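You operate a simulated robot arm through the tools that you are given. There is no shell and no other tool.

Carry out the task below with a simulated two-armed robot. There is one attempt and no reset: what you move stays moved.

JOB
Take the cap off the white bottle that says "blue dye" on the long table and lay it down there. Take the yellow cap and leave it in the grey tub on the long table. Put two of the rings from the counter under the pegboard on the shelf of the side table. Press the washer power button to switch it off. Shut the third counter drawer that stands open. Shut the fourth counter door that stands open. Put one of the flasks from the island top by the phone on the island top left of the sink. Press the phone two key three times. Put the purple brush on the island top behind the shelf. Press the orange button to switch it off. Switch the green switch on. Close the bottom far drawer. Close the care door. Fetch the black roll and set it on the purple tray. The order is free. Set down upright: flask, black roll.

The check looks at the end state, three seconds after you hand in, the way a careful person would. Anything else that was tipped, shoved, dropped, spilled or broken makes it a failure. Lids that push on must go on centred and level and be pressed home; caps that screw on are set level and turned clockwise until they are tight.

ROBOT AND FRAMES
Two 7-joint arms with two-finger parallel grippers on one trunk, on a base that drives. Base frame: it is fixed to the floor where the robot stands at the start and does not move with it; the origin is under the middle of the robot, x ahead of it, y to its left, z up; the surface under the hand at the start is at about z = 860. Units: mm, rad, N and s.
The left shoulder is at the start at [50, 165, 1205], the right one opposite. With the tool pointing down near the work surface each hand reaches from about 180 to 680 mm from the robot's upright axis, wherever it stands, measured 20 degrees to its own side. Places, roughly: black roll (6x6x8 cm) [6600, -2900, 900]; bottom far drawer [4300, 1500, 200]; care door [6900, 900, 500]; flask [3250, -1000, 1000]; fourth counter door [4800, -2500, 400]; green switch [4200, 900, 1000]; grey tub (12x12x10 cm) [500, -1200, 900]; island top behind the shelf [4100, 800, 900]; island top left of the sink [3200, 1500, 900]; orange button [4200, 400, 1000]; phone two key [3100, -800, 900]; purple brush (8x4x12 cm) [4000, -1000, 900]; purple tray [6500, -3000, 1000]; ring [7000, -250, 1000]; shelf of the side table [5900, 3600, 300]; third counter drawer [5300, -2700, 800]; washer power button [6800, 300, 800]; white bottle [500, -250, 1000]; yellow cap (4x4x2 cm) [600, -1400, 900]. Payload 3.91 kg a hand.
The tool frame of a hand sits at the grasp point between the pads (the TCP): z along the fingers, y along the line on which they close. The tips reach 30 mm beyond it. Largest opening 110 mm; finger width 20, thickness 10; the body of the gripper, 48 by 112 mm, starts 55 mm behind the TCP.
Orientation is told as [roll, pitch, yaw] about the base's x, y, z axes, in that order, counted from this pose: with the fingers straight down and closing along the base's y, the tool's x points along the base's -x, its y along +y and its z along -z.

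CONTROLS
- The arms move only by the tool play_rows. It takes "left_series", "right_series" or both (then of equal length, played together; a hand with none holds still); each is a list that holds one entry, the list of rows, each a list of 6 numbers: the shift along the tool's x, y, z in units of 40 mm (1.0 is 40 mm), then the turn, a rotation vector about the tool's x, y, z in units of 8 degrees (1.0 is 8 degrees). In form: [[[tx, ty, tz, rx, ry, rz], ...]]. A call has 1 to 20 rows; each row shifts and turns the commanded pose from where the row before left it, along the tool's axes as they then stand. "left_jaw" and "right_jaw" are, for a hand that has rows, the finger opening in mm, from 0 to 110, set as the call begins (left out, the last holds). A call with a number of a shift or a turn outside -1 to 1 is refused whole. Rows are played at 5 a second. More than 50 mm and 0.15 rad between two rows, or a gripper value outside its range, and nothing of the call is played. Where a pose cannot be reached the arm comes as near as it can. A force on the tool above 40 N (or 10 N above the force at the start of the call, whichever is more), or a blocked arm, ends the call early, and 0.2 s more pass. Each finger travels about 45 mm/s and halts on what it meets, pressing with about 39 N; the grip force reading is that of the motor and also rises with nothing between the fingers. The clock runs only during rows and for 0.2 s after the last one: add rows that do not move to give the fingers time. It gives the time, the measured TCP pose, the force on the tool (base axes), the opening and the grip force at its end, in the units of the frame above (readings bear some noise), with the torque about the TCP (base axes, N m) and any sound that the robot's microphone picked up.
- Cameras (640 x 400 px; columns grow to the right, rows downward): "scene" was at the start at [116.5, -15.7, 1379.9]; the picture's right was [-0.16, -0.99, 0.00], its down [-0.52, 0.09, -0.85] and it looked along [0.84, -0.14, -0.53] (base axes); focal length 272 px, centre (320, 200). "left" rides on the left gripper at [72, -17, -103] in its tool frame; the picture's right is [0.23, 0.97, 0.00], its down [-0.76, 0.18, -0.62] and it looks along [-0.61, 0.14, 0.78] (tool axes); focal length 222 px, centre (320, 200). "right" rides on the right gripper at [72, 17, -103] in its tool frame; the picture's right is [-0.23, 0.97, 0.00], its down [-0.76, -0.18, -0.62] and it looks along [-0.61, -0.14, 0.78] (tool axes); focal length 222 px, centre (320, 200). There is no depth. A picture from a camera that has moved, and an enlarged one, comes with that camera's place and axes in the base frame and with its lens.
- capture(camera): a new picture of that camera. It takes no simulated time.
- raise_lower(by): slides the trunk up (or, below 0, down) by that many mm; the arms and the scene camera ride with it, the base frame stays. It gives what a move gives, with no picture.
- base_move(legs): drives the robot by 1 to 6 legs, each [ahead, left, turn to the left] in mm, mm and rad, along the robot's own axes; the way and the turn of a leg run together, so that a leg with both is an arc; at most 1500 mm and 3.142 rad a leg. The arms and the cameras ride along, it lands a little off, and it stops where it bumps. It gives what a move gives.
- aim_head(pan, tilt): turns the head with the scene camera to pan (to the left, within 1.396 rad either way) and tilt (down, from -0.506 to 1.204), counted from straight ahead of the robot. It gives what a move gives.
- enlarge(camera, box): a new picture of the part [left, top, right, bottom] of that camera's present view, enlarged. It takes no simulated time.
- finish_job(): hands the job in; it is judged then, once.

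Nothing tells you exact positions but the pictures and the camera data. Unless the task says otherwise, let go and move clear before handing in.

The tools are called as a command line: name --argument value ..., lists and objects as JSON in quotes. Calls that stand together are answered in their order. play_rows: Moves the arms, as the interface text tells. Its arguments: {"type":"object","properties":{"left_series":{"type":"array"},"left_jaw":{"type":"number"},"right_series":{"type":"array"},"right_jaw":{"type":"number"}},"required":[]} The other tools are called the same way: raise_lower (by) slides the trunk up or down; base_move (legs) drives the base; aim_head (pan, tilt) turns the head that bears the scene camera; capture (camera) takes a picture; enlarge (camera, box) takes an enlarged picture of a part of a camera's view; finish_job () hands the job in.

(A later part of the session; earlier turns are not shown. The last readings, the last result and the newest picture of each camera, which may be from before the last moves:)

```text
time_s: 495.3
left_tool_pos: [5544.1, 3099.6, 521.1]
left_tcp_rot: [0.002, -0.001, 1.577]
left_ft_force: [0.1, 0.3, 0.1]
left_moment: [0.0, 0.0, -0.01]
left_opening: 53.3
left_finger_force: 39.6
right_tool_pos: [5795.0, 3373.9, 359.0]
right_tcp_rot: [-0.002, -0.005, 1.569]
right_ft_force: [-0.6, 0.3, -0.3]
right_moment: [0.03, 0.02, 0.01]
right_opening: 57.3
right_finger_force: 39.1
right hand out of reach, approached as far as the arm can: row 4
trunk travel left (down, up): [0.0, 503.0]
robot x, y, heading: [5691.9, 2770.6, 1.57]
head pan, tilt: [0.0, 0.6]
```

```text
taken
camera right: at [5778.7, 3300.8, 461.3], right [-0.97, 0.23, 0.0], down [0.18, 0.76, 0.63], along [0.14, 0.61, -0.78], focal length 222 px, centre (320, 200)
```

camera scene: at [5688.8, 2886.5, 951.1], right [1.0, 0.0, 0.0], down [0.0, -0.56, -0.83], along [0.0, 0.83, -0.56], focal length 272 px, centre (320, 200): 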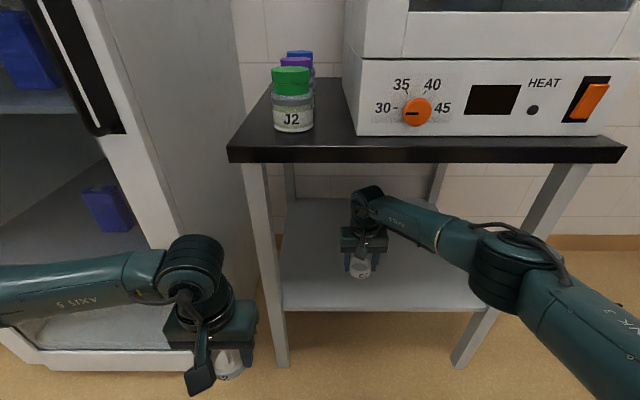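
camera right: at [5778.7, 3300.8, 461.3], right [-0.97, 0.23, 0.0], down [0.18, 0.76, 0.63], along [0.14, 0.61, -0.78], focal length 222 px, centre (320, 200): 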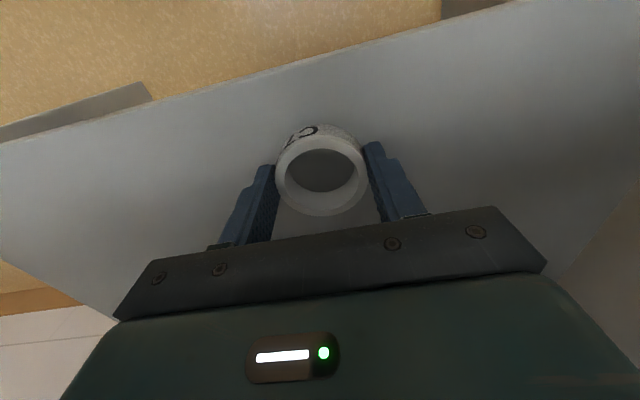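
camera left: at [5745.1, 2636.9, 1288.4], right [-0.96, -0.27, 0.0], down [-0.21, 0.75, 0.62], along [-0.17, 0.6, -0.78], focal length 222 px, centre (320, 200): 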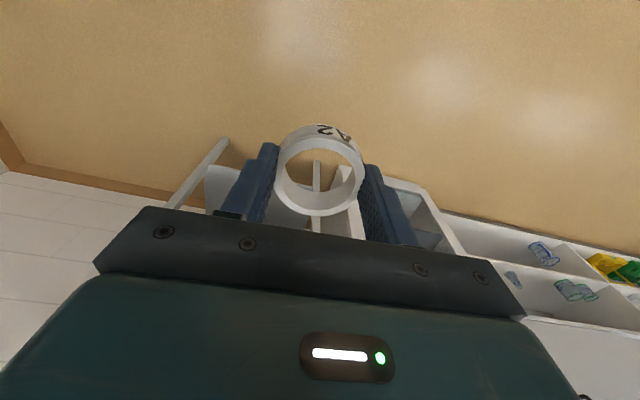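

Reach limit at this extension. I'll advance the base 35 mm and draw the hand back 20 mm to gain downward reach.

base_move --legs '[[35, 0, 0]]'

play_rows --right_series '[[[0.5, 0, 0, 0, 0, 0], [0, 0, 0.1, 0, 0, 0], [0, 0, 0.1, 0, 0, 0], [0, 0, 0, 0, 0, 0]]]'

capture --camera "scene"

```text
time_s: 496.2
left_tool_pos: [5543.7, 3134.6, 521.4]
left_tcp_rot: [0.0, -0.002, 1.576]
left_ft_force: [0.8, -0.7, -0.5]
left_moment: [0.04, 0.01, -0.01]
left_opening: 53.1
left_finger_force: 38.9
right_tool_pos: [5794.5, 3408.7, 359.5]
right_tcp_rot: [-0.002, -0.003, 1.569]
right_ft_force: [0.0, -0.5, -0.6]
right_moment: [0.0, 0.01, 0.0]
right_opening: 57.3
right_finger_force: 38.7
trunk travel left (down, up): [0.0, 503.0]
robot x, y, heading: [5689.7, 2803.6, 1.578]
head pan, tilt: [0.0, 0.6]
```

```text
time_s: 497.2
left_tool_pos: [5544.2, 3133.0, 523.1]
left_tcp_rot: [0.003, -0.003, 1.576]
left_ft_force: [0.3, 0.6, -0.7]
left_moment: [0.0, 0.04, -0.03]
left_opening: 53.2
left_finger_force: 38.8
right_tool_pos: [5793.0, 3391.7, 354.8]
right_tcp_rot: [-0.002, -0.007, 1.57]
right_ft_force: [1.8, -5.6, 23.1]
right_moment: [-0.36, 0.17, 0.05]
right_opening: 57.6
right_finger_force: 39.2
trunk travel left (down, up): [0.0, 503.0]
robot x, y, heading: [5694.8, 2805.6, 1.576]
head pan, tilt: [0.0, 0.6]
```

```text
taken
camera scene: at [5688.4, 2920.5, 951.7], right [1.0, 0.0, 0.0], down [0.0, -0.56, -0.83], along [0.0, 0.83, -0.56], focal length 272 px, centre (320, 200)
```

scene: 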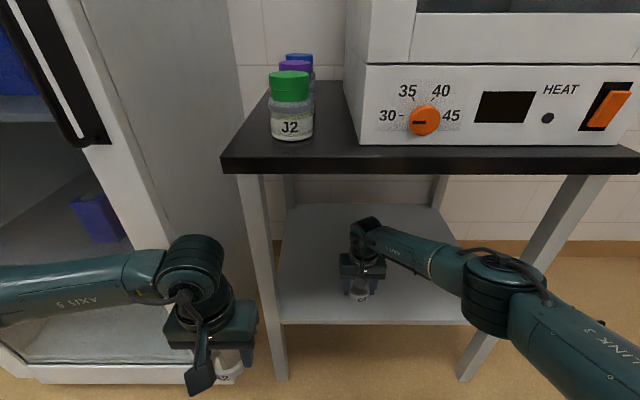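

Contact with the shelf (23 N). Relaxing slightly, opening and lifting.

play_rows --right_series '[[[0, 0, -0.06, 0, 0, 0], [0, 0, 0, 0, 0, 0]]]'

play_rows --right_series '[[[0, 0, 0, 0, 0, 0], [0, 0, 0, 0, 0, 0], [0, 0, 0, 0, 0, 0], [0, 0, -0.5, 0, 0, 0], [0, 0, -0.9, 0, 0, 0], [0, 0, -0.5, 0, 0, 0], [0, 0, 0, 0, 0, 0]]]' --right_jaw 85

capture --camera "right"

```text
time_s: 497.8
left_tool_pos: [5544.0, 3133.9, 522.8]
left_tcp_rot: [0.004, -0.002, 1.58]
left_ft_force: [0.5, 1.0, -1.2]
left_moment: [0.01, -0.01, 0.03]
left_opening: 53.3
left_finger_force: 39.0
right_tool_pos: [5793.2, 3390.2, 354.6]
right_tcp_rot: [-0.002, -0.007, 1.569]
right_ft_force: [-1.7, 3.5, 9.8]
right_moment: [0.25, 0.23, -0.03]
right_opening: 57.3
right_finger_force: 39.1
trunk travel left (down, up): [0.0, 503.0]
robot x, y, heading: [5686.7, 2806.9, 1.574]
head pan, tilt: [0.0, 0.6]
```

```text
time_s: 499.4
left_tool_pos: [5545.0, 3134.7, 523.3]
left_tcp_rot: [0.002, -0.003, 1.577]
left_ft_force: [-0.2, -0.3, 0.6]
left_moment: [0.01, 0.0, 0.02]
left_opening: 53.1
left_finger_force: 39.2
right_tool_pos: [5796.9, 3390.3, 431.0]
right_tcp_rot: [-0.001, -0.003, 1.569]
right_ft_force: [0.6, 0.4, -0.4]
right_moment: [0.04, -0.01, -0.01]
right_opening: 84.9
right_finger_force: 0.0
trunk travel left (down, up): [0.0, 503.0]
robot x, y, heading: [5689.7, 2805.5, 1.571]
head pan, tilt: [0.0, 0.6]
```

```text
taken
camera right: at [5779.8, 3316.6, 532.6], right [-0.97, 0.23, 0.0], down [0.18, 0.76, 0.63], along [0.14, 0.61, -0.78], focal length 222 px, centre (320, 200)
```

right: 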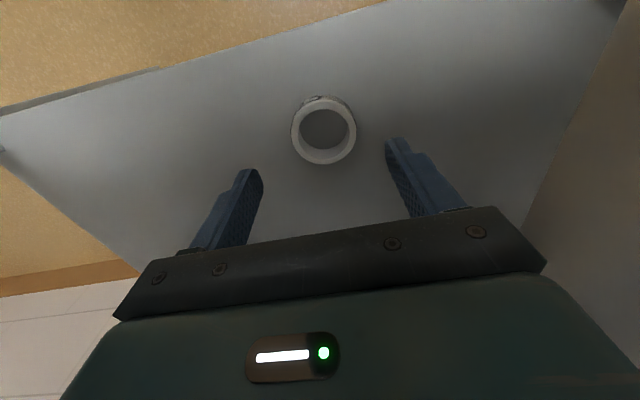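

Ring C7 lies on the shelf. Retracting the right hand and repositioning for the left-hand ring further right.

play_rows --right_series '[[[0.8, 0, 0, 0, 0, 0], [0.8, 0, 0, 0, 0, 0], [0.8, 0, 0, 0, 0, 0], [0.8, 0, 0, 0, 0, 0], [0.8, 0, 0, 0, 0, 0], [0.8, -0.2, -0.5, 0, 0, 0], [0.8, -0.2, -0.5, 0, 0, 0], [0.5, -0.2, -0.5, 0, 0, 0], [0.2, -0.2, -0.5, 0, 0, 0], [0, 0, 0, 0, 0, 0]]]'

base_move --legs '[[-200, 0, 0], [0, -335, 0]]'

play_rows --left_series '[[[-0.7, -0.2, 0.4, 0, 0, 0], [-0.7, -0.2, 0.4, 0, 0, 0], [-0.7, -0.2, 0.4, 0, 0, 0], [-0.7, -0.2, 0.4, 0, 0, 0], [-0.7, -0.2, 0.4, 0, 0, 0], [-0.6, -0.2, 0.4, 0, 0, 0], [0, 0, 0, 0, 0, 0]]]'

capture --camera "scene"

```text
time_s: 501.6
left_tool_pos: [5542.9, 3134.2, 522.2]
left_tcp_rot: [0.0, -0.003, 1.576]
left_ft_force: [0.0, 1.0, 0.8]
left_moment: [0.02, 0.03, 0.01]
left_opening: 53.2
left_finger_force: 39.3
right_tool_pos: [5827.0, 3135.9, 511.3]
right_tcp_rot: [-0.003, -0.003, 1.57]
right_ft_force: [-0.3, 0.3, 0.3]
right_moment: [0.02, 0.02, 0.03]
right_opening: 85.4
right_finger_force: 0.0
trunk travel left (down, up): [0.0, 503.0]
robot x, y, heading: [5690.8, 2804.3, 1.575]
head pan, tilt: [0.0, 0.6]
```

```text
time_s: 506.3
left_tool_pos: [5880.4, 2928.4, 521.5]
left_tcp_rot: [0.001, 0.0, 1.566]
left_ft_force: [0.7, 0.6, 1.1]
left_moment: [0.02, 0.02, 0.0]
left_opening: 53.3
left_finger_force: 38.9
right_tool_pos: [6160.7, 2929.4, 511.4]
right_tcp_rot: [-0.003, -0.005, 1.56]
right_ft_force: [0.6, 0.2, 0.3]
right_moment: [0.01, 0.01, 0.0]
right_opening: 85.3
right_finger_force: 0.1
trunk travel left (down, up): [0.0, 503.0]
robot x, y, heading: [6021.6, 2599.7, 1.561]
head pan, tilt: [0.0, 0.6]
```

```text
time_s: 507.9
left_tool_pos: [5928.3, 3094.6, 425.4]
left_tcp_rot: [0.002, -0.003, 1.567]
left_ft_force: [-0.4, -0.4, 0.4]
left_moment: [0.02, 0.02, 0.03]
left_opening: 53.3
left_finger_force: 38.7
right_tool_pos: [6161.8, 2929.9, 509.4]
right_tcp_rot: [-0.003, -0.004, 1.561]
right_ft_force: [-0.2, 0.1, -0.1]
right_moment: [-0.03, 0.0, -0.01]
right_opening: 85.0
right_finger_force: 0.1
trunk travel left (down, up): [0.0, 503.0]
robot x, y, heading: [6023.0, 2602.1, 1.565]
head pan, tilt: [0.0, 0.6]
```

```text
taken
camera scene: at [6022.1, 2715.8, 951.1], right [1.0, -0.01, 0.0], down [0.0, -0.56, -0.83], along [0.01, 0.83, -0.56], focal length 272 px, centre (320, 200)
```

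scene: 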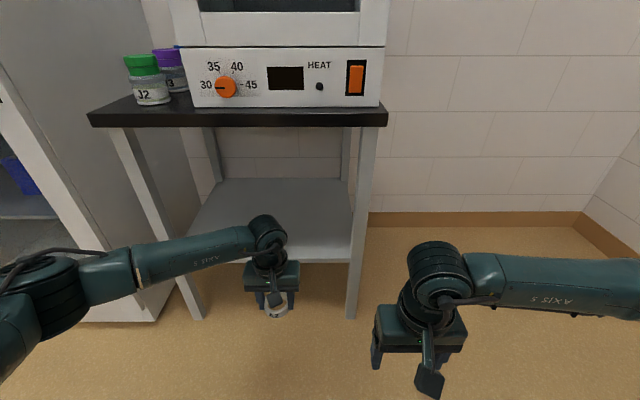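

Left hand is lowered. Driving forward so it goes under the tabletop, then extending over the shelf.

base_move --legs '[[205, 0, 0.005]]'

play_rows --left_series '[[[-0.58, 0, 0, 0, 0, 0], [-0.58, 0, 0, 0, 0, 0], [-0.58, 0, 0, 0, 0, 0], [-0.58, 0, 0, 0, 0, 0], [0, 0, 0, 0, 0, 0]]]'

capture --camera "scene"

capture --camera "left"

```text
time_s: 509.5
left_tool_pos: [5930.7, 3298.0, 426.3]
left_tcp_rot: [0.002, -0.003, 1.562]
left_ft_force: [-0.6, 0.3, -0.2]
left_moment: [0.01, -0.01, -0.01]
left_opening: 53.2
left_finger_force: 38.6
right_tool_pos: [6164.6, 3131.5, 510.4]
right_tcp_rot: [-0.001, -0.003, 1.556]
right_ft_force: [0.0, 0.0, -0.6]
right_moment: [0.0, -0.01, 0.01]
right_opening: 85.0
right_finger_force: 0.0
trunk travel left (down, up): [0.0, 503.0]
robot x, y, heading: [6026.3, 2800.7, 1.561]
head pan, tilt: [0.0, 0.6]
```

```text
time_s: 510.7
left_tool_pos: [5934.8, 3386.6, 425.2]
left_tcp_rot: [0.002, -0.002, 1.561]
left_ft_force: [-0.1, 0.6, 0.1]
left_moment: [0.01, -0.01, 0.0]
left_opening: 53.3
left_finger_force: 39.7
right_tool_pos: [6164.7, 3130.8, 511.1]
right_tcp_rot: [-0.001, -0.005, 1.556]
right_ft_force: [-0.2, -0.2, 1.0]
right_moment: [-0.01, -0.04, 0.01]
right_opening: 85.1
right_finger_force: 0.1
trunk travel left (down, up): [0.0, 503.0]
robot x, y, heading: [6026.5, 2804.2, 1.557]
head pan, tilt: [0.0, 0.6]
```

```text
taken
camera scene: at [6024.6, 2918.6, 951.1], right [1.0, -0.01, 0.0], down [-0.01, -0.56, -0.83], along [0.01, 0.82, -0.56], focal length 272 px, centre (320, 200)
```

scene: 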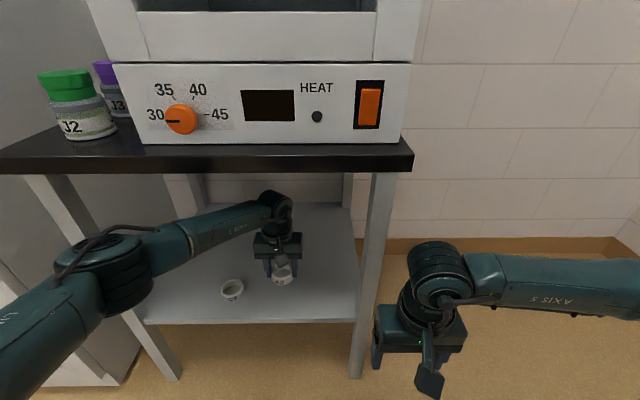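

```text
taken
camera left: at [5951.2, 3315.7, 528.2], right [-0.98, -0.22, 0.0], down [-0.17, 0.76, 0.62], along [-0.14, 0.61, -0.78], focal length 222 px, centre (320, 200)
```

left: 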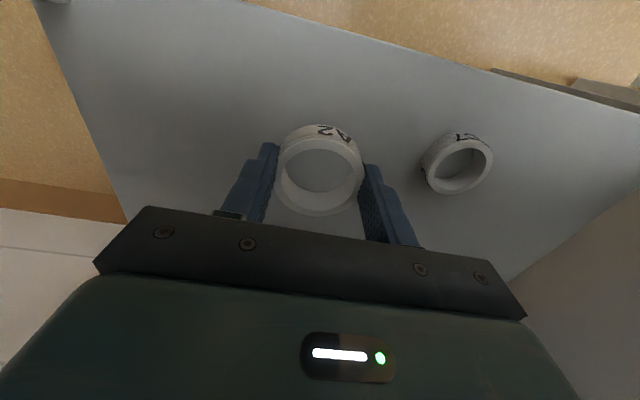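

Lowering the A2 ring onto the shelf next to C7.

play_rows --left_series '[[[0, 0, 0.5, 0, 0, 0], [0, 0, 0.5, 0, 0, 0], [0, 0, 0.4, 0, 0, 0], [0, 0, 0.1, 0, 0, 0], [0, 0, 0.1, 0, 0, 0], [0, 0, 0, 0, 0, 0]]]'

play_rows --left_series '[[[0, 0, 0.08, 0, 0, 0], [0, 0, 0.05, 0, 0, 0], [0, 0, 0, 0, 0, 0]]]'

enlarge --camera "scene" --box '[190, 190, 340, 330]'

```text
time_s: 512.1
left_tool_pos: [5933.0, 3389.2, 362.6]
left_tcp_rot: [0.001, 0.001, 1.564]
left_ft_force: [0.4, 0.8, 0.2]
left_moment: [0.02, -0.01, -0.01]
left_opening: 53.4
left_finger_force: 39.4
right_tool_pos: [6166.2, 3131.8, 509.7]
right_tcp_rot: [-0.002, -0.004, 1.554]
right_ft_force: [-0.1, -0.6, -0.5]
right_moment: [0.01, 0.01, -0.01]
right_opening: 85.0
right_finger_force: 0.0
trunk travel left (down, up): [0.0, 503.0]
robot x, y, heading: [6025.2, 2801.8, 1.561]
head pan, tilt: [0.0, 0.6]
```

```text
time_s: 512.9
left_tool_pos: [5932.7, 3388.9, 356.2]
left_tcp_rot: [0.002, 0.0, 1.562]
left_ft_force: [0.2, 0.2, -0.4]
left_moment: [0.0, -0.02, 0.01]
left_opening: 53.1
left_finger_force: 38.7
right_tool_pos: [6165.6, 3130.8, 510.2]
right_tcp_rot: [-0.001, -0.003, 1.555]
right_ft_force: [-0.6, 1.0, 0.2]
right_moment: [0.01, -0.01, 0.0]
right_opening: 85.0
right_finger_force: 0.1
trunk travel left (down, up): [0.0, 503.0]
robot x, y, heading: [6028.3, 2802.7, 1.56]
head pan, tilt: [0.0, 0.6]
```

```text
2.86 times, centred on (265, 260) of scene
camera zoom: at [6024.6, 2918.6, 951.1], right [1.0, -0.01, 0.0], down [-0.01, -0.56, -0.83], along [0.01, 0.82, -0.56], focal length 778 px, centre (477, 29)
```

zoom: 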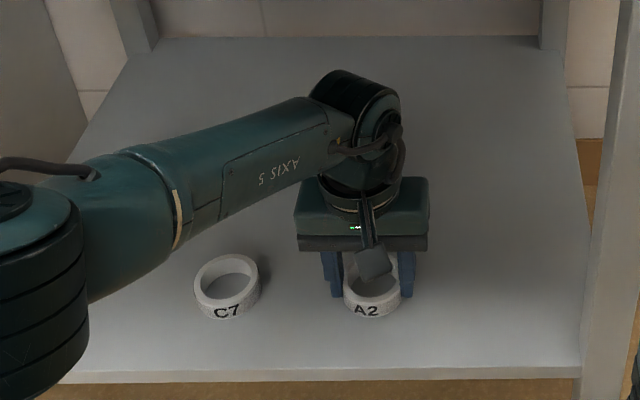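

play_rows --left_series '[[[0, 0, 0.05, 0, 0, 0], [0, 0, 0.03, 0, 0, 0], [0, 0, 0.03, 0, 0, 0], [0, 0, 0, 0, 0, 0]]]'

```text
time_s: 513.9
left_tool_pos: [5932.5, 3390.3, 354.0]
left_tcp_rot: [0.003, -0.005, 1.561]
left_ft_force: [-0.9, -2.5, 17.3]
left_moment: [-0.06, -0.19, -0.05]
left_opening: 53.3
left_finger_force: 38.4
right_tool_pos: [6165.3, 3129.9, 510.3]
right_tcp_rot: [-0.001, -0.006, 1.557]
right_ft_force: [0.3, -0.3, -0.1]
right_moment: [0.0, 0.03, 0.04]
right_opening: 85.0
right_finger_force: 0.1
trunk travel left (down, up): [0.0, 503.0]
robot x, y, heading: [6024.4, 2804.1, 1.561]
head pan, tilt: [0.0, 0.6]
```

Ring A2 touches the shelf. Releasing and lifting out.

play_rows --left_series '[[[0, 0, -0.04, 0, 0, 0], [0, 0, 0, 0, 0, 0], [0, 0, 0, 0, 0, 0], [0, 0, 0, 0, 0, 0], [0, 0, -0.5, 0, 0, 0], [0, 0, -0.9, 0, 0, 0], [0, 0, -0.5, 0, 0, 0], [0, 0, 0, 0, 0, 0]]]' --left_jaw 85

capture --camera "left"

play_rows --left_series '[[[0.8, 0, 0, 0, 0, 0], [0.8, 0, 0, 0, 0, 0], [0.8, 0, 0, 0, 0, 0], [0.8, 0, 0, 0, 0, 0], [0.8, 0, 0, 0, 0, 0], [0.8, 0.2, -0.5, 0, 0, 0], [0.8, 0.2, -0.5, 0, 0, 0], [0.5, 0.2, -0.5, 0, 0, 0], [0.2, 0.2, -0.5, 0, 0, 0], [0, 0, 0, 0, 0, 0]]]'

base_move --legs '[[-450, 0, 0]]'

capture --camera "scene"

```text
time_s: 515.7
left_tool_pos: [5931.6, 3389.4, 430.6]
left_tcp_rot: [0.002, 0.001, 1.562]
left_ft_force: [-0.6, 0.2, -0.9]
left_moment: [0.0, -0.02, -0.01]
left_opening: 85.2
left_finger_force: 0.1
right_tool_pos: [6165.5, 3131.8, 511.5]
right_tcp_rot: [-0.002, -0.004, 1.556]
right_ft_force: [-0.1, 0.5, -0.8]
right_moment: [0.03, 0.01, 0.0]
right_opening: 84.6
right_finger_force: 0.0
trunk travel left (down, up): [0.0, 503.0]
robot x, y, heading: [6023.4, 2803.3, 1.554]
head pan, tilt: [0.0, 0.6]
```

```text
taken
camera left: at [5948.5, 3317.3, 534.8], right [-0.98, -0.22, 0.0], down [-0.17, 0.76, 0.62], along [-0.14, 0.61, -0.78], focal length 222 px, centre (320, 200)
```

left: 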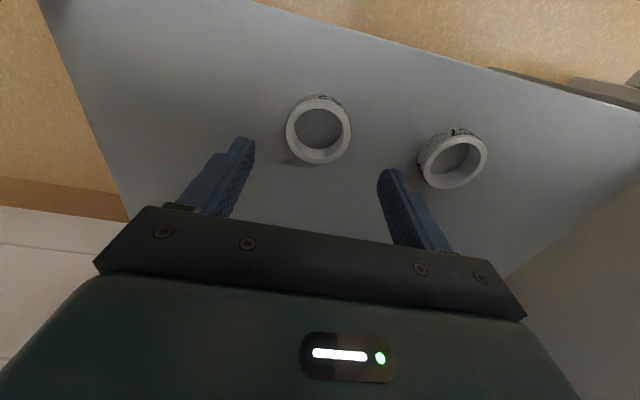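

```text
time_s: 517.9
left_tool_pos: [5897.2, 3137.4, 510.1]
left_tcp_rot: [0.002, 0.0, 1.562]
left_ft_force: [0.0, -0.2, -0.8]
left_moment: [-0.04, -0.03, -0.02]
left_opening: 85.0
left_finger_force: 0.1
right_tool_pos: [6165.3, 3132.2, 510.4]
right_tcp_rot: [-0.001, -0.002, 1.555]
right_ft_force: [-1.0, -0.5, 0.2]
right_moment: [0.0, 0.02, 0.0]
right_opening: 84.9
right_finger_force: 0.1
trunk travel left (down, up): [0.0, 503.0]
robot x, y, heading: [6024.7, 2801.4, 1.561]
head pan, tilt: [0.0, 0.6]
```

```text
time_s: 520.6
left_tool_pos: [5894.5, 2701.4, 509.6]
left_tcp_rot: [0.001, 0.001, 1.549]
left_ft_force: [-0.6, 0.5, -0.1]
left_moment: [-0.02, -0.01, 0.04]
left_opening: 85.1
left_finger_force: 0.1
right_tool_pos: [6162.4, 2692.0, 510.7]
right_tcp_rot: [-0.002, -0.004, 1.543]
right_ft_force: [-0.1, 0.0, -0.1]
right_moment: [-0.02, 0.0, 0.02]
right_opening: 84.8
right_finger_force: 0.0
trunk travel left (down, up): [0.0, 503.0]
robot x, y, heading: [6014.8, 2367.3, 1.554]
head pan, tilt: [0.0, 0.6]
```

```text
taken
camera scene: at [6018.3, 2481.8, 951.1], right [1.0, -0.02, 0.0], down [-0.01, -0.56, -0.83], along [0.02, 0.82, -0.56], focal length 272 px, centre (320, 200)
```

scene: 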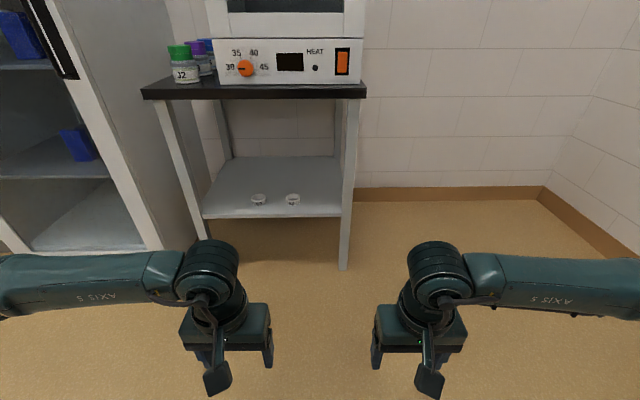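

Both rings lie on the shelf. Raising the trunk and arms, then turning around and driving toward the counter along the other wall.

raise_lower --by 400

raise_lower --by 25

play_rows --left_series '[[[-0.1, 0.2, -0.9, 0, 0, 0], [-0.1, 0.2, -0.9, 0, 0, 0], [-0.1, 0.2, -0.9, 0, 0, 0], [-0.1, 0.2, -0.9, 0, 0, 0], [-0.1, 0.2, -0.9, 0, 0, 0], [-0.1, 0.2, -0.9, 0, 0, 0], [-0.1, 0.2, -0.9, 0, 0, 0], [0, 0, 0, 0, 0, 0]]]' --right_series '[[[-0.1, -0.2, -0.9, 0, 0, 0], [-0.1, -0.2, -0.9, 0, 0, 0], [-0.1, -0.2, -0.9, 0, 0, 0], [-0.1, -0.2, -0.9, 0, 0, 0], [-0.1, -0.2, -0.9, 0, 0, 0], [-0.1, -0.2, -0.9, 0, 0, 0], [-0.1, -0.2, -0.9, 0, 0, 0], [0, 0, 0, 0, 0, 0]]]'

base_move --legs '[[0, 0, -3.125], [1500, 0, 0], [1500, 0, 0], [700, 0, 0]]'

aim_head --pan 0.0 --tilt 0.35

capture --camera "scene"

```text
time_s: 524.4
left_tool_pos: [5894.1, 2700.1, 909.5]
left_tcp_rot: [0.001, 0.0, 1.55]
left_ft_force: [-1.0, -0.1, 0.1]
left_moment: [0.0, 0.0, 0.01]
left_opening: 84.7
left_finger_force: 0.1
right_tool_pos: [6161.9, 2693.8, 909.9]
right_tcp_rot: [-0.002, -0.003, 1.544]
right_ft_force: [0.1, -0.1, 0.0]
right_moment: [-0.03, 0.03, 0.0]
right_opening: 85.1
right_finger_force: 0.1
trunk travel left (down, up): [-400.0, 103.0]
robot x, y, heading: [6014.9, 2364.6, 1.55]
head pan, tilt: [0.0, 0.6]
```

```text
time_s: 525.1
left_tool_pos: [5894.6, 2701.3, 936.0]
left_tcp_rot: [0.002, 0.0, 1.549]
left_ft_force: [-0.2, 0.9, -0.1]
left_moment: [0.02, 0.02, -0.01]
left_opening: 85.2
left_finger_force: 0.1
right_tool_pos: [6160.2, 2692.2, 936.4]
right_tcp_rot: [-0.001, -0.003, 1.544]
right_ft_force: [-0.1, -0.5, 0.4]
right_moment: [0.0, 0.0, 0.0]
right_opening: 85.1
right_finger_force: 0.1
trunk travel left (down, up): [-425.0, 78.0]
robot x, y, heading: [6018.4, 2366.4, 1.55]
head pan, tilt: [0.0, 0.6]
```

```text
time_s: 526.9
left_tool_pos: [5838.1, 2729.5, 1188.7]
left_tcp_rot: [0.001, 0.0, 1.55]
left_ft_force: [-0.1, 1.0, 0.1]
left_moment: [-0.02, 0.0, 0.02]
left_opening: 85.1
left_finger_force: 0.1
right_tool_pos: [6215.6, 2718.8, 1187.7]
right_tcp_rot: [-0.003, -0.004, 1.545]
right_ft_force: [0.3, 0.5, -0.4]
right_moment: [-0.01, 0.03, 0.0]
right_opening: 84.7
right_finger_force: 0.1
trunk travel left (down, up): [-425.0, 78.0]
robot x, y, heading: [6016.3, 2364.1, 1.546]
head pan, tilt: [0.0, 0.6]
```

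```text
time_s: 552.2
left_tool_pos: [6366.1, -1726.9, 1187.4]
left_tcp_rot: [0.001, 0.001, -1.516]
left_ft_force: [-0.1, 0.3, 0.0]
left_moment: [0.01, -0.01, 0.0]
left_opening: 84.5
left_finger_force: 0.1
right_tool_pos: [5989.4, -1745.4, 1187.6]
right_tcp_rot: [-0.003, -0.004, -1.525]
right_ft_force: [-0.3, -0.1, 0.3]
right_moment: [0.0, 0.01, 0.03]
right_opening: 84.8
right_finger_force: 0.1
trunk travel left (down, up): [-425.0, 78.0]
robot x, y, heading: [6164.0, -1379.1, -1.516]
head pan, tilt: [0.0, 0.6]
```

```text
time_s: 553.0
left_tool_pos: [6365.7, -1726.7, 1187.9]
left_tcp_rot: [0.001, -0.002, -1.517]
left_ft_force: [0.0, 0.1, 0.1]
left_moment: [0.01, -0.01, 0.01]
left_opening: 84.9
left_finger_force: 0.0
right_tool_pos: [5989.1, -1743.7, 1187.6]
right_tcp_rot: [-0.002, -0.004, -1.524]
right_ft_force: [-0.3, 0.0, -0.6]
right_moment: [-0.01, 0.02, 0.03]
right_opening: 84.9
right_finger_force: 0.1
trunk travel left (down, up): [-425.0, 78.0]
robot x, y, heading: [6162.6, -1377.1, -1.524]
head pan, tilt: [0.0, 0.351]
```

```text
taken
camera scene: at [6166.8, -1500.5, 1398.8], right [-1.0, -0.05, 0.0], down [-0.02, 0.34, -0.94], along [0.05, -0.94, -0.34], focal length 272 px, centre (320, 200)
```

scene: 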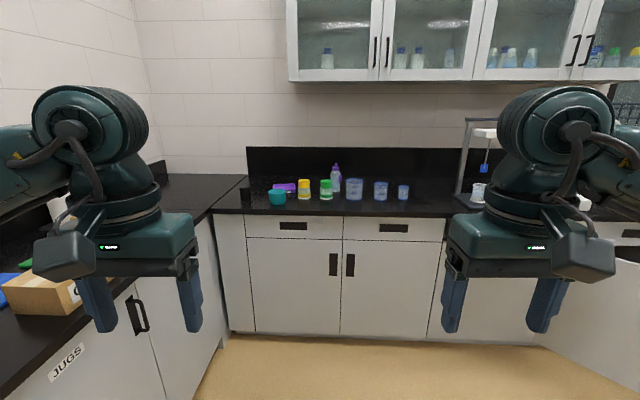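

I see the far counter with a purple tray and small items, and the open door to the right. Driving closer.

base_move --legs '[[750, -150, -0.05]]'

aim_head --pan 0.45 --tilt 0.5

capture --camera "scene"

aim_head --pan -0.7 --tilt 0.5

capture --camera "scene"

```text
time_s: 557.1
left_tool_pos: [6219.7, -2485.5, 1187.4]
left_tcp_rot: [0.003, 0.001, -1.564]
left_ft_force: [0.7, -1.1, -0.7]
left_moment: [0.0, 0.01, 0.01]
left_opening: 84.9
left_finger_force: 0.1
right_tool_pos: [5841.7, -2487.2, 1187.9]
right_tcp_rot: [-0.001, -0.004, -1.571]
right_ft_force: [0.4, -0.3, -0.3]
right_moment: [0.03, -0.01, 0.0]
right_opening: 85.0
right_finger_force: 0.0
trunk travel left (down, up): [-425.0, 78.0]
robot x, y, heading: [6029.4, -2128.1, -1.567]
head pan, tilt: [0.0, 0.351]
```

```text
time_s: 558.0
left_tool_pos: [6220.8, -2485.9, 1187.5]
left_tcp_rot: [0.003, -0.001, -1.564]
left_ft_force: [-0.3, -0.3, -0.1]
left_moment: [0.01, 0.01, 0.03]
left_opening: 85.0
left_finger_force: 0.0
right_tool_pos: [5841.1, -2487.4, 1188.1]
right_tcp_rot: [-0.002, -0.005, -1.572]
right_ft_force: [0.4, 0.0, 0.0]
right_moment: [-0.02, -0.04, -0.02]
right_opening: 85.3
right_finger_force: 0.0
trunk travel left (down, up): [-425.0, 78.0]
robot x, y, heading: [6032.6, -2132.6, -1.568]
head pan, tilt: [0.45, 0.499]
```

```text
taken
camera scene: at [6070.3, -2239.9, 1385.2], right [-0.9, -0.44, 0.0], down [-0.21, 0.43, -0.88], along [0.38, -0.79, -0.48], focal length 272 px, centre (320, 200)
```

scene: 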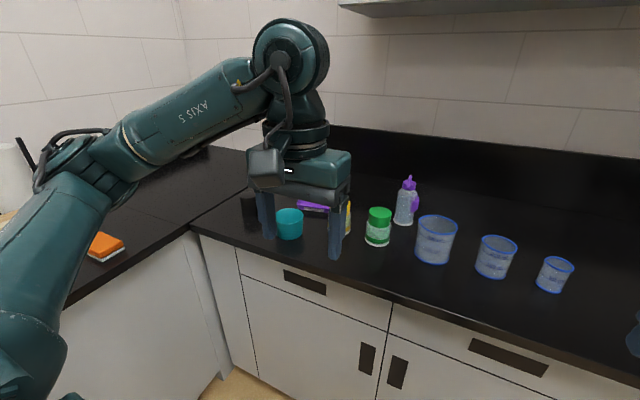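

```text
time_s: 559.4
left_tool_pos: [6219.5, -2485.4, 1189.2]
left_tcp_rot: [0.002, 0.0, -1.565]
left_ft_force: [-0.2, 0.4, 0.2]
left_moment: [-0.01, 0.03, -0.01]
left_opening: 84.9
left_finger_force: 0.1
right_tool_pos: [5841.8, -2487.3, 1187.9]
right_tcp_rot: [-0.003, -0.004, -1.571]
right_ft_force: [-0.4, 0.4, -0.2]
right_moment: [-0.01, 0.02, 0.03]
right_opening: 85.0
right_finger_force: 0.1
trunk travel left (down, up): [-425.0, 78.0]
robot x, y, heading: [6032.0, -2131.0, -1.564]
head pan, tilt: [-0.7, 0.499]
```

```text
taken
camera scene: at [5972.2, -2228.0, 1385.2], right [-0.77, 0.64, 0.0], down [0.31, 0.37, -0.88], along [-0.56, -0.67, -0.48], focal length 272 px, centre (320, 200)
```

scene: 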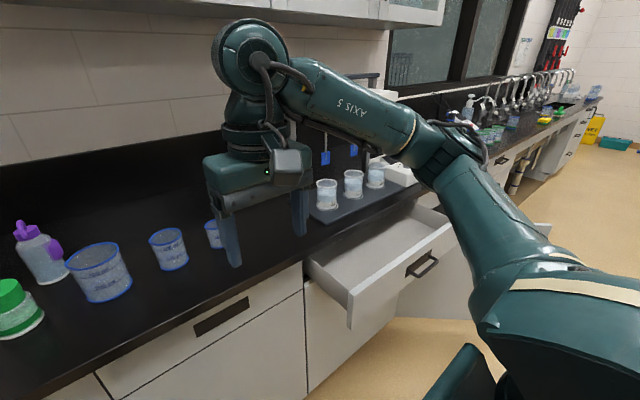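

The third drawer is open at right. First the black roll and purple tray in the corner; I'll move closer to them.

base_move --legs '[[0, 380, 0], [250, 0, 0]]'

play_rows --left_series '[[[0.5, 0.3, -0.5, 0, 0, 0], [0.5, 0.3, -0.5, 0, 0, 0], [0, 0.3, -0.5, 0, 0, 0], [0, 0, 0, 0, 0, 0]]]'

aim_head --pan 0.1 --tilt 0.6

capture --camera "scene"

```text
time_s: 564.6
left_tool_pos: [6601.4, -2727.0, 1189.1]
left_tcp_rot: [0.002, 0.001, -1.553]
left_ft_force: [0.3, -0.1, 0.0]
left_moment: [0.01, -0.01, 0.01]
left_opening: 85.0
left_finger_force: 0.0
right_tool_pos: [6223.1, -2732.6, 1188.3]
right_tcp_rot: [-0.003, -0.003, -1.56]
right_ft_force: [0.8, 0.3, -0.2]
right_moment: [-0.01, -0.05, 0.03]
right_opening: 84.9
right_finger_force: 0.0
trunk travel left (down, up): [-425.0, 78.0]
robot x, y, heading: [6409.3, -2373.0, -1.553]
head pan, tilt: [-0.7, 0.499]
```

```text
time_s: 565.6
left_tool_pos: [6638.6, -2684.4, 1249.3]
left_tcp_rot: [0.002, 0.0, -1.554]
left_ft_force: [0.3, 0.0, 0.2]
left_moment: [-0.01, 0.01, 0.02]
left_opening: 85.0
left_finger_force: 0.0
right_tool_pos: [6222.4, -2733.1, 1186.7]
right_tcp_rot: [-0.003, -0.004, -1.558]
right_ft_force: [0.3, 0.4, -0.2]
right_moment: [0.01, 0.02, 0.0]
right_opening: 85.1
right_finger_force: 0.2
trunk travel left (down, up): [-425.0, 78.0]
robot x, y, heading: [6409.8, -2371.2, -1.559]
head pan, tilt: [-0.7, 0.499]
```

```text
time_s: 566.8
left_tool_pos: [6638.7, -2684.3, 1248.1]
left_tcp_rot: [0.001, -0.002, -1.554]
left_ft_force: [0.7, -0.6, 0.6]
left_moment: [0.0, -0.02, 0.0]
left_opening: 85.3
left_finger_force: 0.0
right_tool_pos: [6224.0, -2732.5, 1187.9]
right_tcp_rot: [-0.001, -0.003, -1.559]
right_ft_force: [0.6, -0.6, -0.4]
right_moment: [0.0, -0.01, 0.01]
right_opening: 84.9
right_finger_force: 0.0
trunk travel left (down, up): [-425.0, 78.0]
robot x, y, heading: [6409.0, -2368.2, -1.554]
head pan, tilt: [0.099, 0.6]
```

```text
taken
camera scene: at [6418.4, -2489.3, 1376.1], right [-0.99, -0.11, 0.0], down [-0.06, 0.56, -0.83], along [0.09, -0.82, -0.56], focal length 272 px, centre (320, 200)
```

scene: 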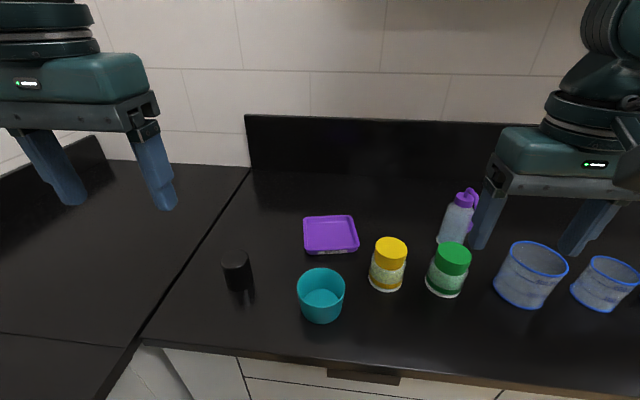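

enlarge --camera "scene" --box '[200, 195, 380, 325]'

capture --camera "left"

```text
3.08 times, centred on (290, 260) of scene
camera zoom: at [6418.4, -2489.3, 1376.1], right [-0.99, -0.11, 0.0], down [-0.06, 0.56, -0.83], along [0.09, -0.82, -0.56], focal length 838 px, centre (412, 15)
```

zoom: 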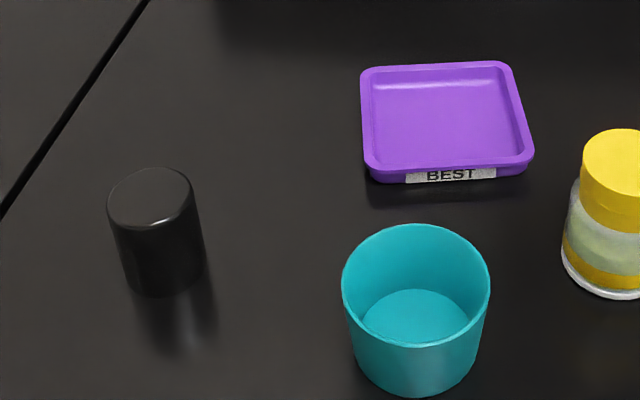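

```text
taken
camera left: at [6620.2, -2611.9, 1352.8], right [0.97, 0.24, 0.0], down [0.19, -0.76, 0.62], along [0.15, -0.61, -0.78], focal length 222 px, centre (320, 200)
```

left: 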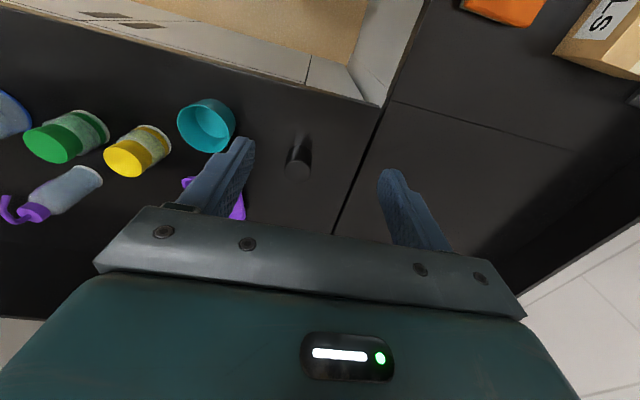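

The black roll stands at about (6629, -2841) and the purple tray is centred near (6454, -3010). Bringing the left hand over the roll.

play_rows --left_series '[[[-0.78, -0.061, 0, 0, 0, 0], [-0.78, -0.061, 0, 0, 0, 0], [-0.78, -0.061, 0, 0, 0, 0], [-0.78, -0.061, 0, 0, 0, 0], [-0.78, -0.061, 0, 0, 0, 0], [0, 0, 0.8, 0, 0, 0], [0, 0, 0.8, 0, 0, 0], [0, 0, 0.8, 0, 0, 0], [0, 0, 0.8, 0, 0, 0], [0, 0, 0.8, 0, 0, 0], [0, 0, 0.8, 0, 0, 0], [0, 0, 0, 0, 0, 0]]]' --left_jaw 95

capture --camera "left"

capture --camera "scene"

```text
time_s: 569.4
left_tool_pos: [6627.7, -2841.4, 1056.7]
left_tcp_rot: [0.003, -0.002, -1.553]
left_ft_force: [0.5, 0.4, -0.2]
left_moment: [-0.01, 0.01, 0.0]
left_opening: 94.8
left_finger_force: 0.0
right_tool_pos: [6222.9, -2732.4, 1187.1]
right_tcp_rot: [-0.002, -0.003, -1.557]
right_ft_force: [0.5, 0.1, -0.2]
right_moment: [-0.03, -0.02, 0.0]
right_opening: 85.0
right_finger_force: 0.1
trunk travel left (down, up): [-425.0, 78.0]
robot x, y, heading: [6408.0, -2371.3, -1.561]
head pan, tilt: [0.099, 0.6]
```

```text
taken
camera left: at [6608.9, -2768.9, 1161.5], right [0.97, 0.24, 0.0], down [0.19, -0.76, 0.62], along [0.15, -0.61, -0.78], focal length 222 px, centre (320, 200)
```

left: 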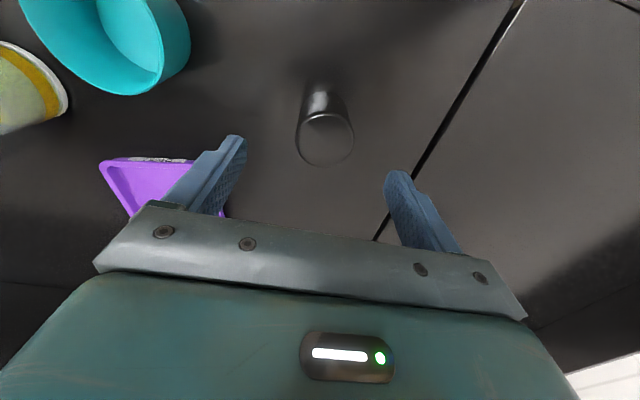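

```text
taken
camera scene: at [6418.4, -2489.2, 1376.1], right [-0.99, -0.11, 0.0], down [-0.06, 0.56, -0.83], along [0.09, -0.82, -0.56], focal length 272 px, centre (320, 200)
```

scene: 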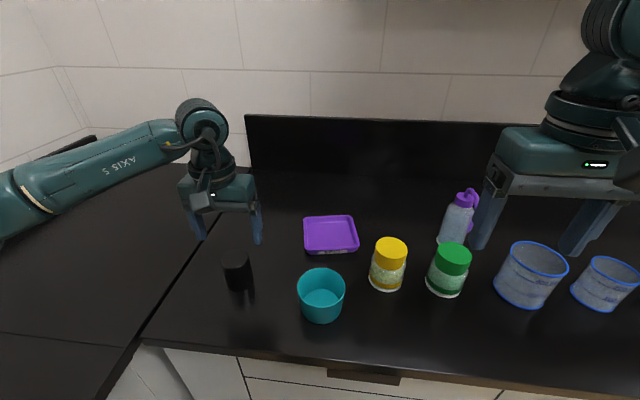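

Centred within 4 mm. Descending and gripping the roll.

play_rows --left_series '[[[-0.04, 0.07, 0.64, 0, 0, 0], [0, 0, 0.64, 0, 0, 0], [0, 0, 0.64, 0, 0, 0], [0, 0, 0.62, 0, 0, 0], [0, 0, 0, 0, 0, 0]]]'

play_rows --left_series '[[[0, 0, 0, 0, 0, 0], [0, 0, 0, 0, 0, 0], [0, 0, 0, 0, 0, 0], [0, 0, 0, 0, 0, 0], [0, 0, 0, 0, 0, 0]]]' --left_jaw 45

capture --camera "left"

```text
time_s: 570.6
left_tool_pos: [6633.4, -2841.9, 953.7]
left_tcp_rot: [0.001, -0.002, -1.552]
left_ft_force: [-0.2, 0.2, -0.5]
left_moment: [0.01, -0.03, -0.03]
left_opening: 95.0
left_finger_force: 0.1
right_tool_pos: [6222.4, -2732.8, 1187.1]
right_tcp_rot: [-0.002, -0.002, -1.56]
right_ft_force: [0.2, -0.7, 0.8]
right_moment: [0.0, -0.01, 0.0]
right_opening: 85.1
right_finger_force: 0.1
trunk travel left (down, up): [-425.0, 78.0]
robot x, y, heading: [6411.4, -2366.9, -1.554]
head pan, tilt: [0.099, 0.6]
```

```text
time_s: 571.8
left_tool_pos: [6634.2, -2843.2, 953.5]
left_tcp_rot: [0.0, -0.003, -1.552]
left_ft_force: [0.5, 1.1, -0.6]
left_moment: [-0.03, 0.01, 0.05]
left_opening: 54.2
left_finger_force: 38.9
right_tool_pos: [6224.3, -2732.2, 1188.4]
right_tcp_rot: [-0.001, -0.004, -1.56]
right_ft_force: [-0.5, -0.7, 0.3]
right_moment: [-0.02, 0.02, 0.0]
right_opening: 85.0
right_finger_force: 0.1
trunk travel left (down, up): [-425.0, 78.0]
robot x, y, heading: [6407.8, -2367.5, -1.556]
head pan, tilt: [0.099, 0.6]
```

```text
taken
camera left: at [6614.2, -2770.2, 1058.8], right [0.97, 0.24, 0.0], down [0.19, -0.76, 0.62], along [0.15, -0.61, -0.78], focal length 222 px, centre (320, 200)
```

left: 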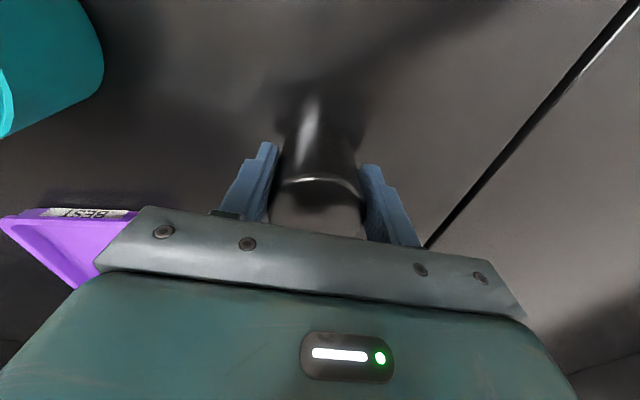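

Roll gripped at 54 mm. Lifting it straight up and shifting the base toward the tray.

play_rows --left_series '[[[0, 0, -0.3, 0, 0, 0], [0, 0, -0.8, 0, 0, 0], [0, 0, -0.8, 0, 0, 0], [0, 0, -0.8, 0, 0, 0], [0, 0, -0.8, 0, 0, 0], [0, 0, -0.5, 0, 0, 0], [0, 0, 0, 0, 0, 0]]]'

base_move --legs '[[20, -120, -0.015]]'

capture --camera "scene"

enlarge --camera "scene" --box '[200, 190, 380, 320]'

```text
time_s: 573.4
left_tool_pos: [6629.5, -2844.1, 1114.2]
left_tcp_rot: [0.001, -0.002, -1.553]
left_ft_force: [-0.1, -0.2, -1.8]
left_moment: [0.0, -0.03, 0.0]
left_opening: 54.6
left_finger_force: 39.2
right_tool_pos: [6223.8, -2733.0, 1186.8]
right_tcp_rot: [-0.002, -0.003, -1.558]
right_ft_force: [-0.6, 0.0, -0.3]
right_moment: [-0.03, 0.0, 0.0]
right_opening: 84.9
right_finger_force: 0.0
trunk travel left (down, up): [-425.0, 78.0]
robot x, y, heading: [6410.7, -2369.4, -1.551]
head pan, tilt: [0.099, 0.6]
```

```text
time_s: 575.1
left_tool_pos: [6504.1, -2868.2, 1113.9]
left_tcp_rot: [0.003, -0.002, -1.565]
left_ft_force: [-0.4, -0.7, -0.7]
left_moment: [0.03, -0.01, 0.01]
left_opening: 54.5
left_finger_force: 38.5
right_tool_pos: [6099.4, -2751.7, 1188.1]
right_tcp_rot: [-0.003, -0.002, -1.572]
right_ft_force: [0.5, -0.6, 0.4]
right_moment: [0.0, -0.04, -0.05]
right_opening: 84.7
right_finger_force: 0.1
trunk travel left (down, up): [-425.0, 78.0]
robot x, y, heading: [6289.3, -2391.7, -1.567]
head pan, tilt: [0.099, 0.6]
```

```text
taken
camera scene: at [6297.0, -2511.3, 1376.1], right [-0.99, -0.1, 0.0], down [-0.06, 0.56, -0.82], along [0.09, -0.82, -0.57], focal length 272 px, centre (320, 200)
```

scene: 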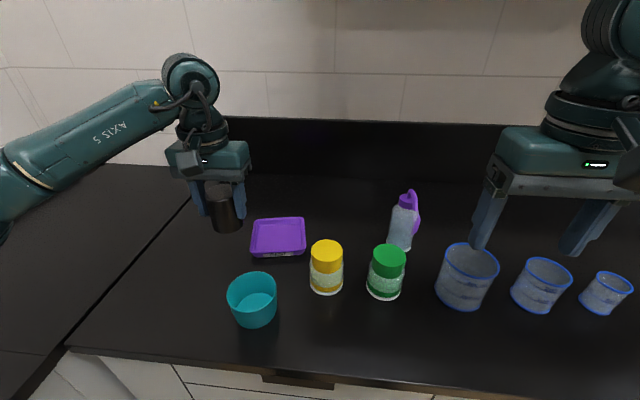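

```text
3.08 times, centred on (290, 255) of scene
camera zoom: at [6297.0, -2511.3, 1376.1], right [-0.99, -0.1, 0.0], down [-0.06, 0.56, -0.82], along [0.09, -0.82, -0.57], focal length 838 px, centre (412, 31)
```

zoom: 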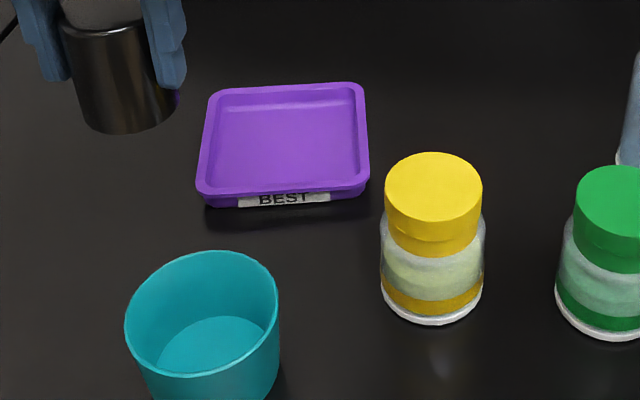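

The tray centre is at (6453, -3013). Moving the roll above it.

play_rows --left_series '[[[-0.724, -0.258, 0, 0, 0, 0], [-0.724, -0.258, 0, 0, 0, 0], [-0.724, -0.258, 0, 0, 0, 0], [-0.724, -0.258, 0, 0, 0, 0], [-0.724, -0.258, 0, 0, 0, 0], [0, 0, 0.6, 0, 0, 0], [0, 0, 0.6, 0, 0, 0], [0, 0, 0.6, 0, 0, 0], [0, 0, 0, 0, 0, 0]]]'

capture --camera "left"

enlarge --camera "scene" --box '[200, 150, 380, 290]'

```text
time_s: 577.1
left_tool_pos: [6454.8, -3013.3, 1041.0]
left_tcp_rot: [0.002, -0.002, -1.565]
left_ft_force: [0.3, 0.0, -1.8]
left_moment: [0.01, 0.03, 0.0]
left_opening: 54.3
left_finger_force: 39.3
right_tool_pos: [6099.0, -2751.5, 1188.3]
right_tcp_rot: [-0.001, -0.003, -1.57]
right_ft_force: [0.2, 0.5, 0.7]
right_moment: [-0.01, 0.01, 0.02]
right_opening: 85.0
right_finger_force: 0.1
trunk travel left (down, up): [-425.0, 78.0]
robot x, y, heading: [6287.4, -2395.7, -1.566]
head pan, tilt: [0.099, 0.6]
```

```text
taken
camera left: at [6437.3, -2940.5, 1145.4], right [0.97, 0.23, 0.0], down [0.18, -0.76, 0.62], along [0.15, -0.61, -0.78], focal length 222 px, centre (320, 200)
```

left: 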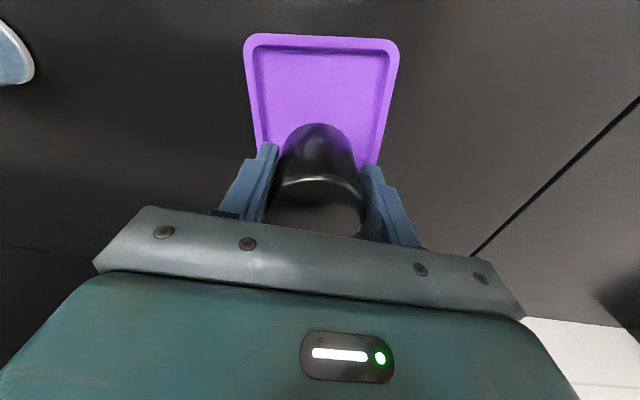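

```text
2.86 times, centred on (290, 220) of scene
camera zoom: at [6297.2, -2511.1, 1376.1], right [-0.99, -0.1, 0.0], down [-0.06, 0.56, -0.83], along [0.09, -0.82, -0.56], focal length 778 px, centre (406, 143)
```

zoom: 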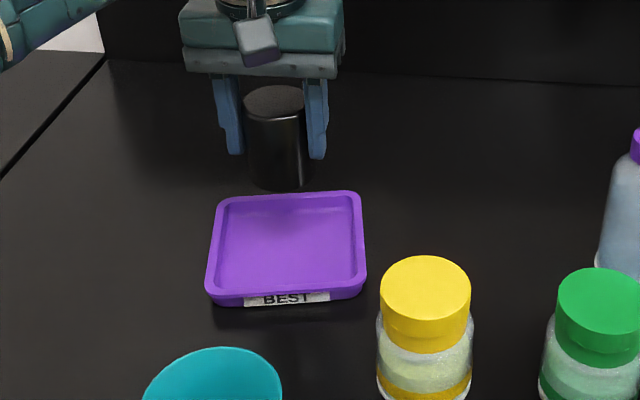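

The roll is right above the tray's centre. Lowering it.

play_rows --left_series '[[[0, 0, 0.6, 0, 0, 0], [0, 0, 0.6, 0, 0, 0], [0, 0, 0.5, 0, 0, 0], [0, 0, 0.1, 0, 0, 0], [0, 0, 0, 0, 0, 0]]]'

play_rows --left_series '[[[0, 0, 0.08, 0, 0, 0], [0, 0, 0.05, 0, 0, 0], [0, 0, 0, 0, 0, 0]]]'

enlarge --camera "scene" --box '[200, 150, 380, 290]'

```text
time_s: 578.3
left_tool_pos: [6454.6, -3012.7, 970.0]
left_tcp_rot: [0.001, -0.002, -1.564]
left_ft_force: [0.7, -0.5, -1.3]
left_moment: [0.01, 0.01, -0.02]
left_opening: 54.5
left_finger_force: 38.4
right_tool_pos: [6099.0, -2752.4, 1187.8]
right_tcp_rot: [-0.002, -0.004, -1.571]
right_ft_force: [-0.2, -0.2, -0.7]
right_moment: [-0.02, 0.0, -0.01]
right_opening: 84.9
right_finger_force: 0.1
trunk travel left (down, up): [-425.0, 78.0]
robot x, y, heading: [6291.4, -2388.0, -1.567]
head pan, tilt: [0.099, 0.6]
```

```text
time_s: 579.1
left_tool_pos: [6453.9, -3013.4, 964.3]
left_tcp_rot: [0.001, -0.001, -1.564]
left_ft_force: [-0.6, 0.2, -1.6]
left_moment: [0.01, 0.02, 0.03]
left_opening: 54.8
left_finger_force: 39.0
right_tool_pos: [6098.7, -2752.1, 1187.9]
right_tcp_rot: [-0.002, -0.003, -1.572]
right_ft_force: [-0.2, -0.3, 0.7]
right_moment: [0.0, 0.0, -0.01]
right_opening: 84.9
right_finger_force: 0.1
trunk travel left (down, up): [-425.0, 78.0]
robot x, y, heading: [6290.0, -2397.3, -1.565]
head pan, tilt: [0.099, 0.6]
```

```text
2.86 times, centred on (290, 220) of scene
camera zoom: at [6297.4, -2511.2, 1376.1], right [-0.99, -0.1, 0.0], down [-0.06, 0.56, -0.82], along [0.09, -0.82, -0.57], focal length 778 px, centre (406, 143)
```

zoom: 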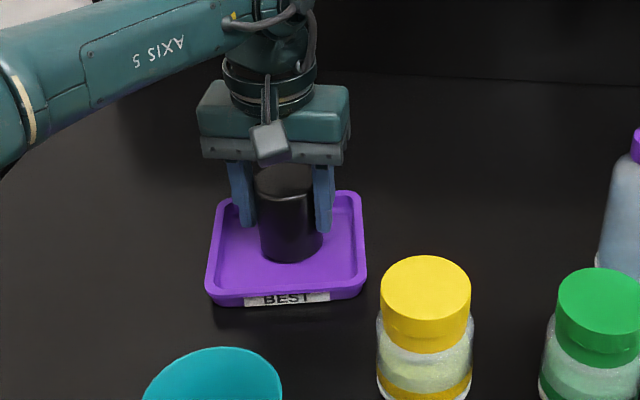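

play_rows --left_series '[[[0, 0, 0.05, 0, 0, 0], [0, 0, 0.05, 0, 0, 0], [0, 0, 0, 0, 0, 0]]]'

play_rows --left_series '[[[0, 0, 0.04, 0, 0, 0], [0, 0, 0.03, 0, 0, 0], [0, 0, 0, 0, 0, 0]]]'

```text
time_s: 579.9
left_tool_pos: [6454.5, -3012.6, 959.5]
left_tcp_rot: [0.002, -0.001, -1.564]
left_ft_force: [0.5, -0.2, 2.1]
left_moment: [0.02, 0.09, -0.02]
left_opening: 54.3
left_finger_force: 39.4
right_tool_pos: [6098.9, -2750.7, 1188.2]
right_tcp_rot: [-0.001, -0.002, -1.571]
right_ft_force: [-0.6, 0.6, 0.4]
right_moment: [0.01, -0.01, -0.01]
right_opening: 85.1
right_finger_force: 0.1
trunk travel left (down, up): [-425.0, 78.0]
robot x, y, heading: [6285.9, -2389.9, -1.57]
head pan, tilt: [0.099, 0.6]
```

```text
time_s: 580.7
left_tool_pos: [6453.7, -3012.9, 960.3]
left_tcp_rot: [0.0, -0.007, -1.561]
left_ft_force: [3.1, -1.3, 13.9]
left_moment: [-0.03, -0.06, 0.0]
left_opening: 54.7
left_finger_force: 38.7
right_tool_pos: [6099.0, -2750.6, 1189.4]
right_tcp_rot: [-0.003, -0.006, -1.569]
right_ft_force: [0.5, 0.0, 0.5]
right_moment: [-0.02, 0.03, 0.0]
right_opening: 85.1
right_finger_force: 0.0
trunk travel left (down, up): [-425.0, 78.0]
robot x, y, heading: [6290.3, -2391.5, -1.567]
head pan, tilt: [0.099, 0.6]
```

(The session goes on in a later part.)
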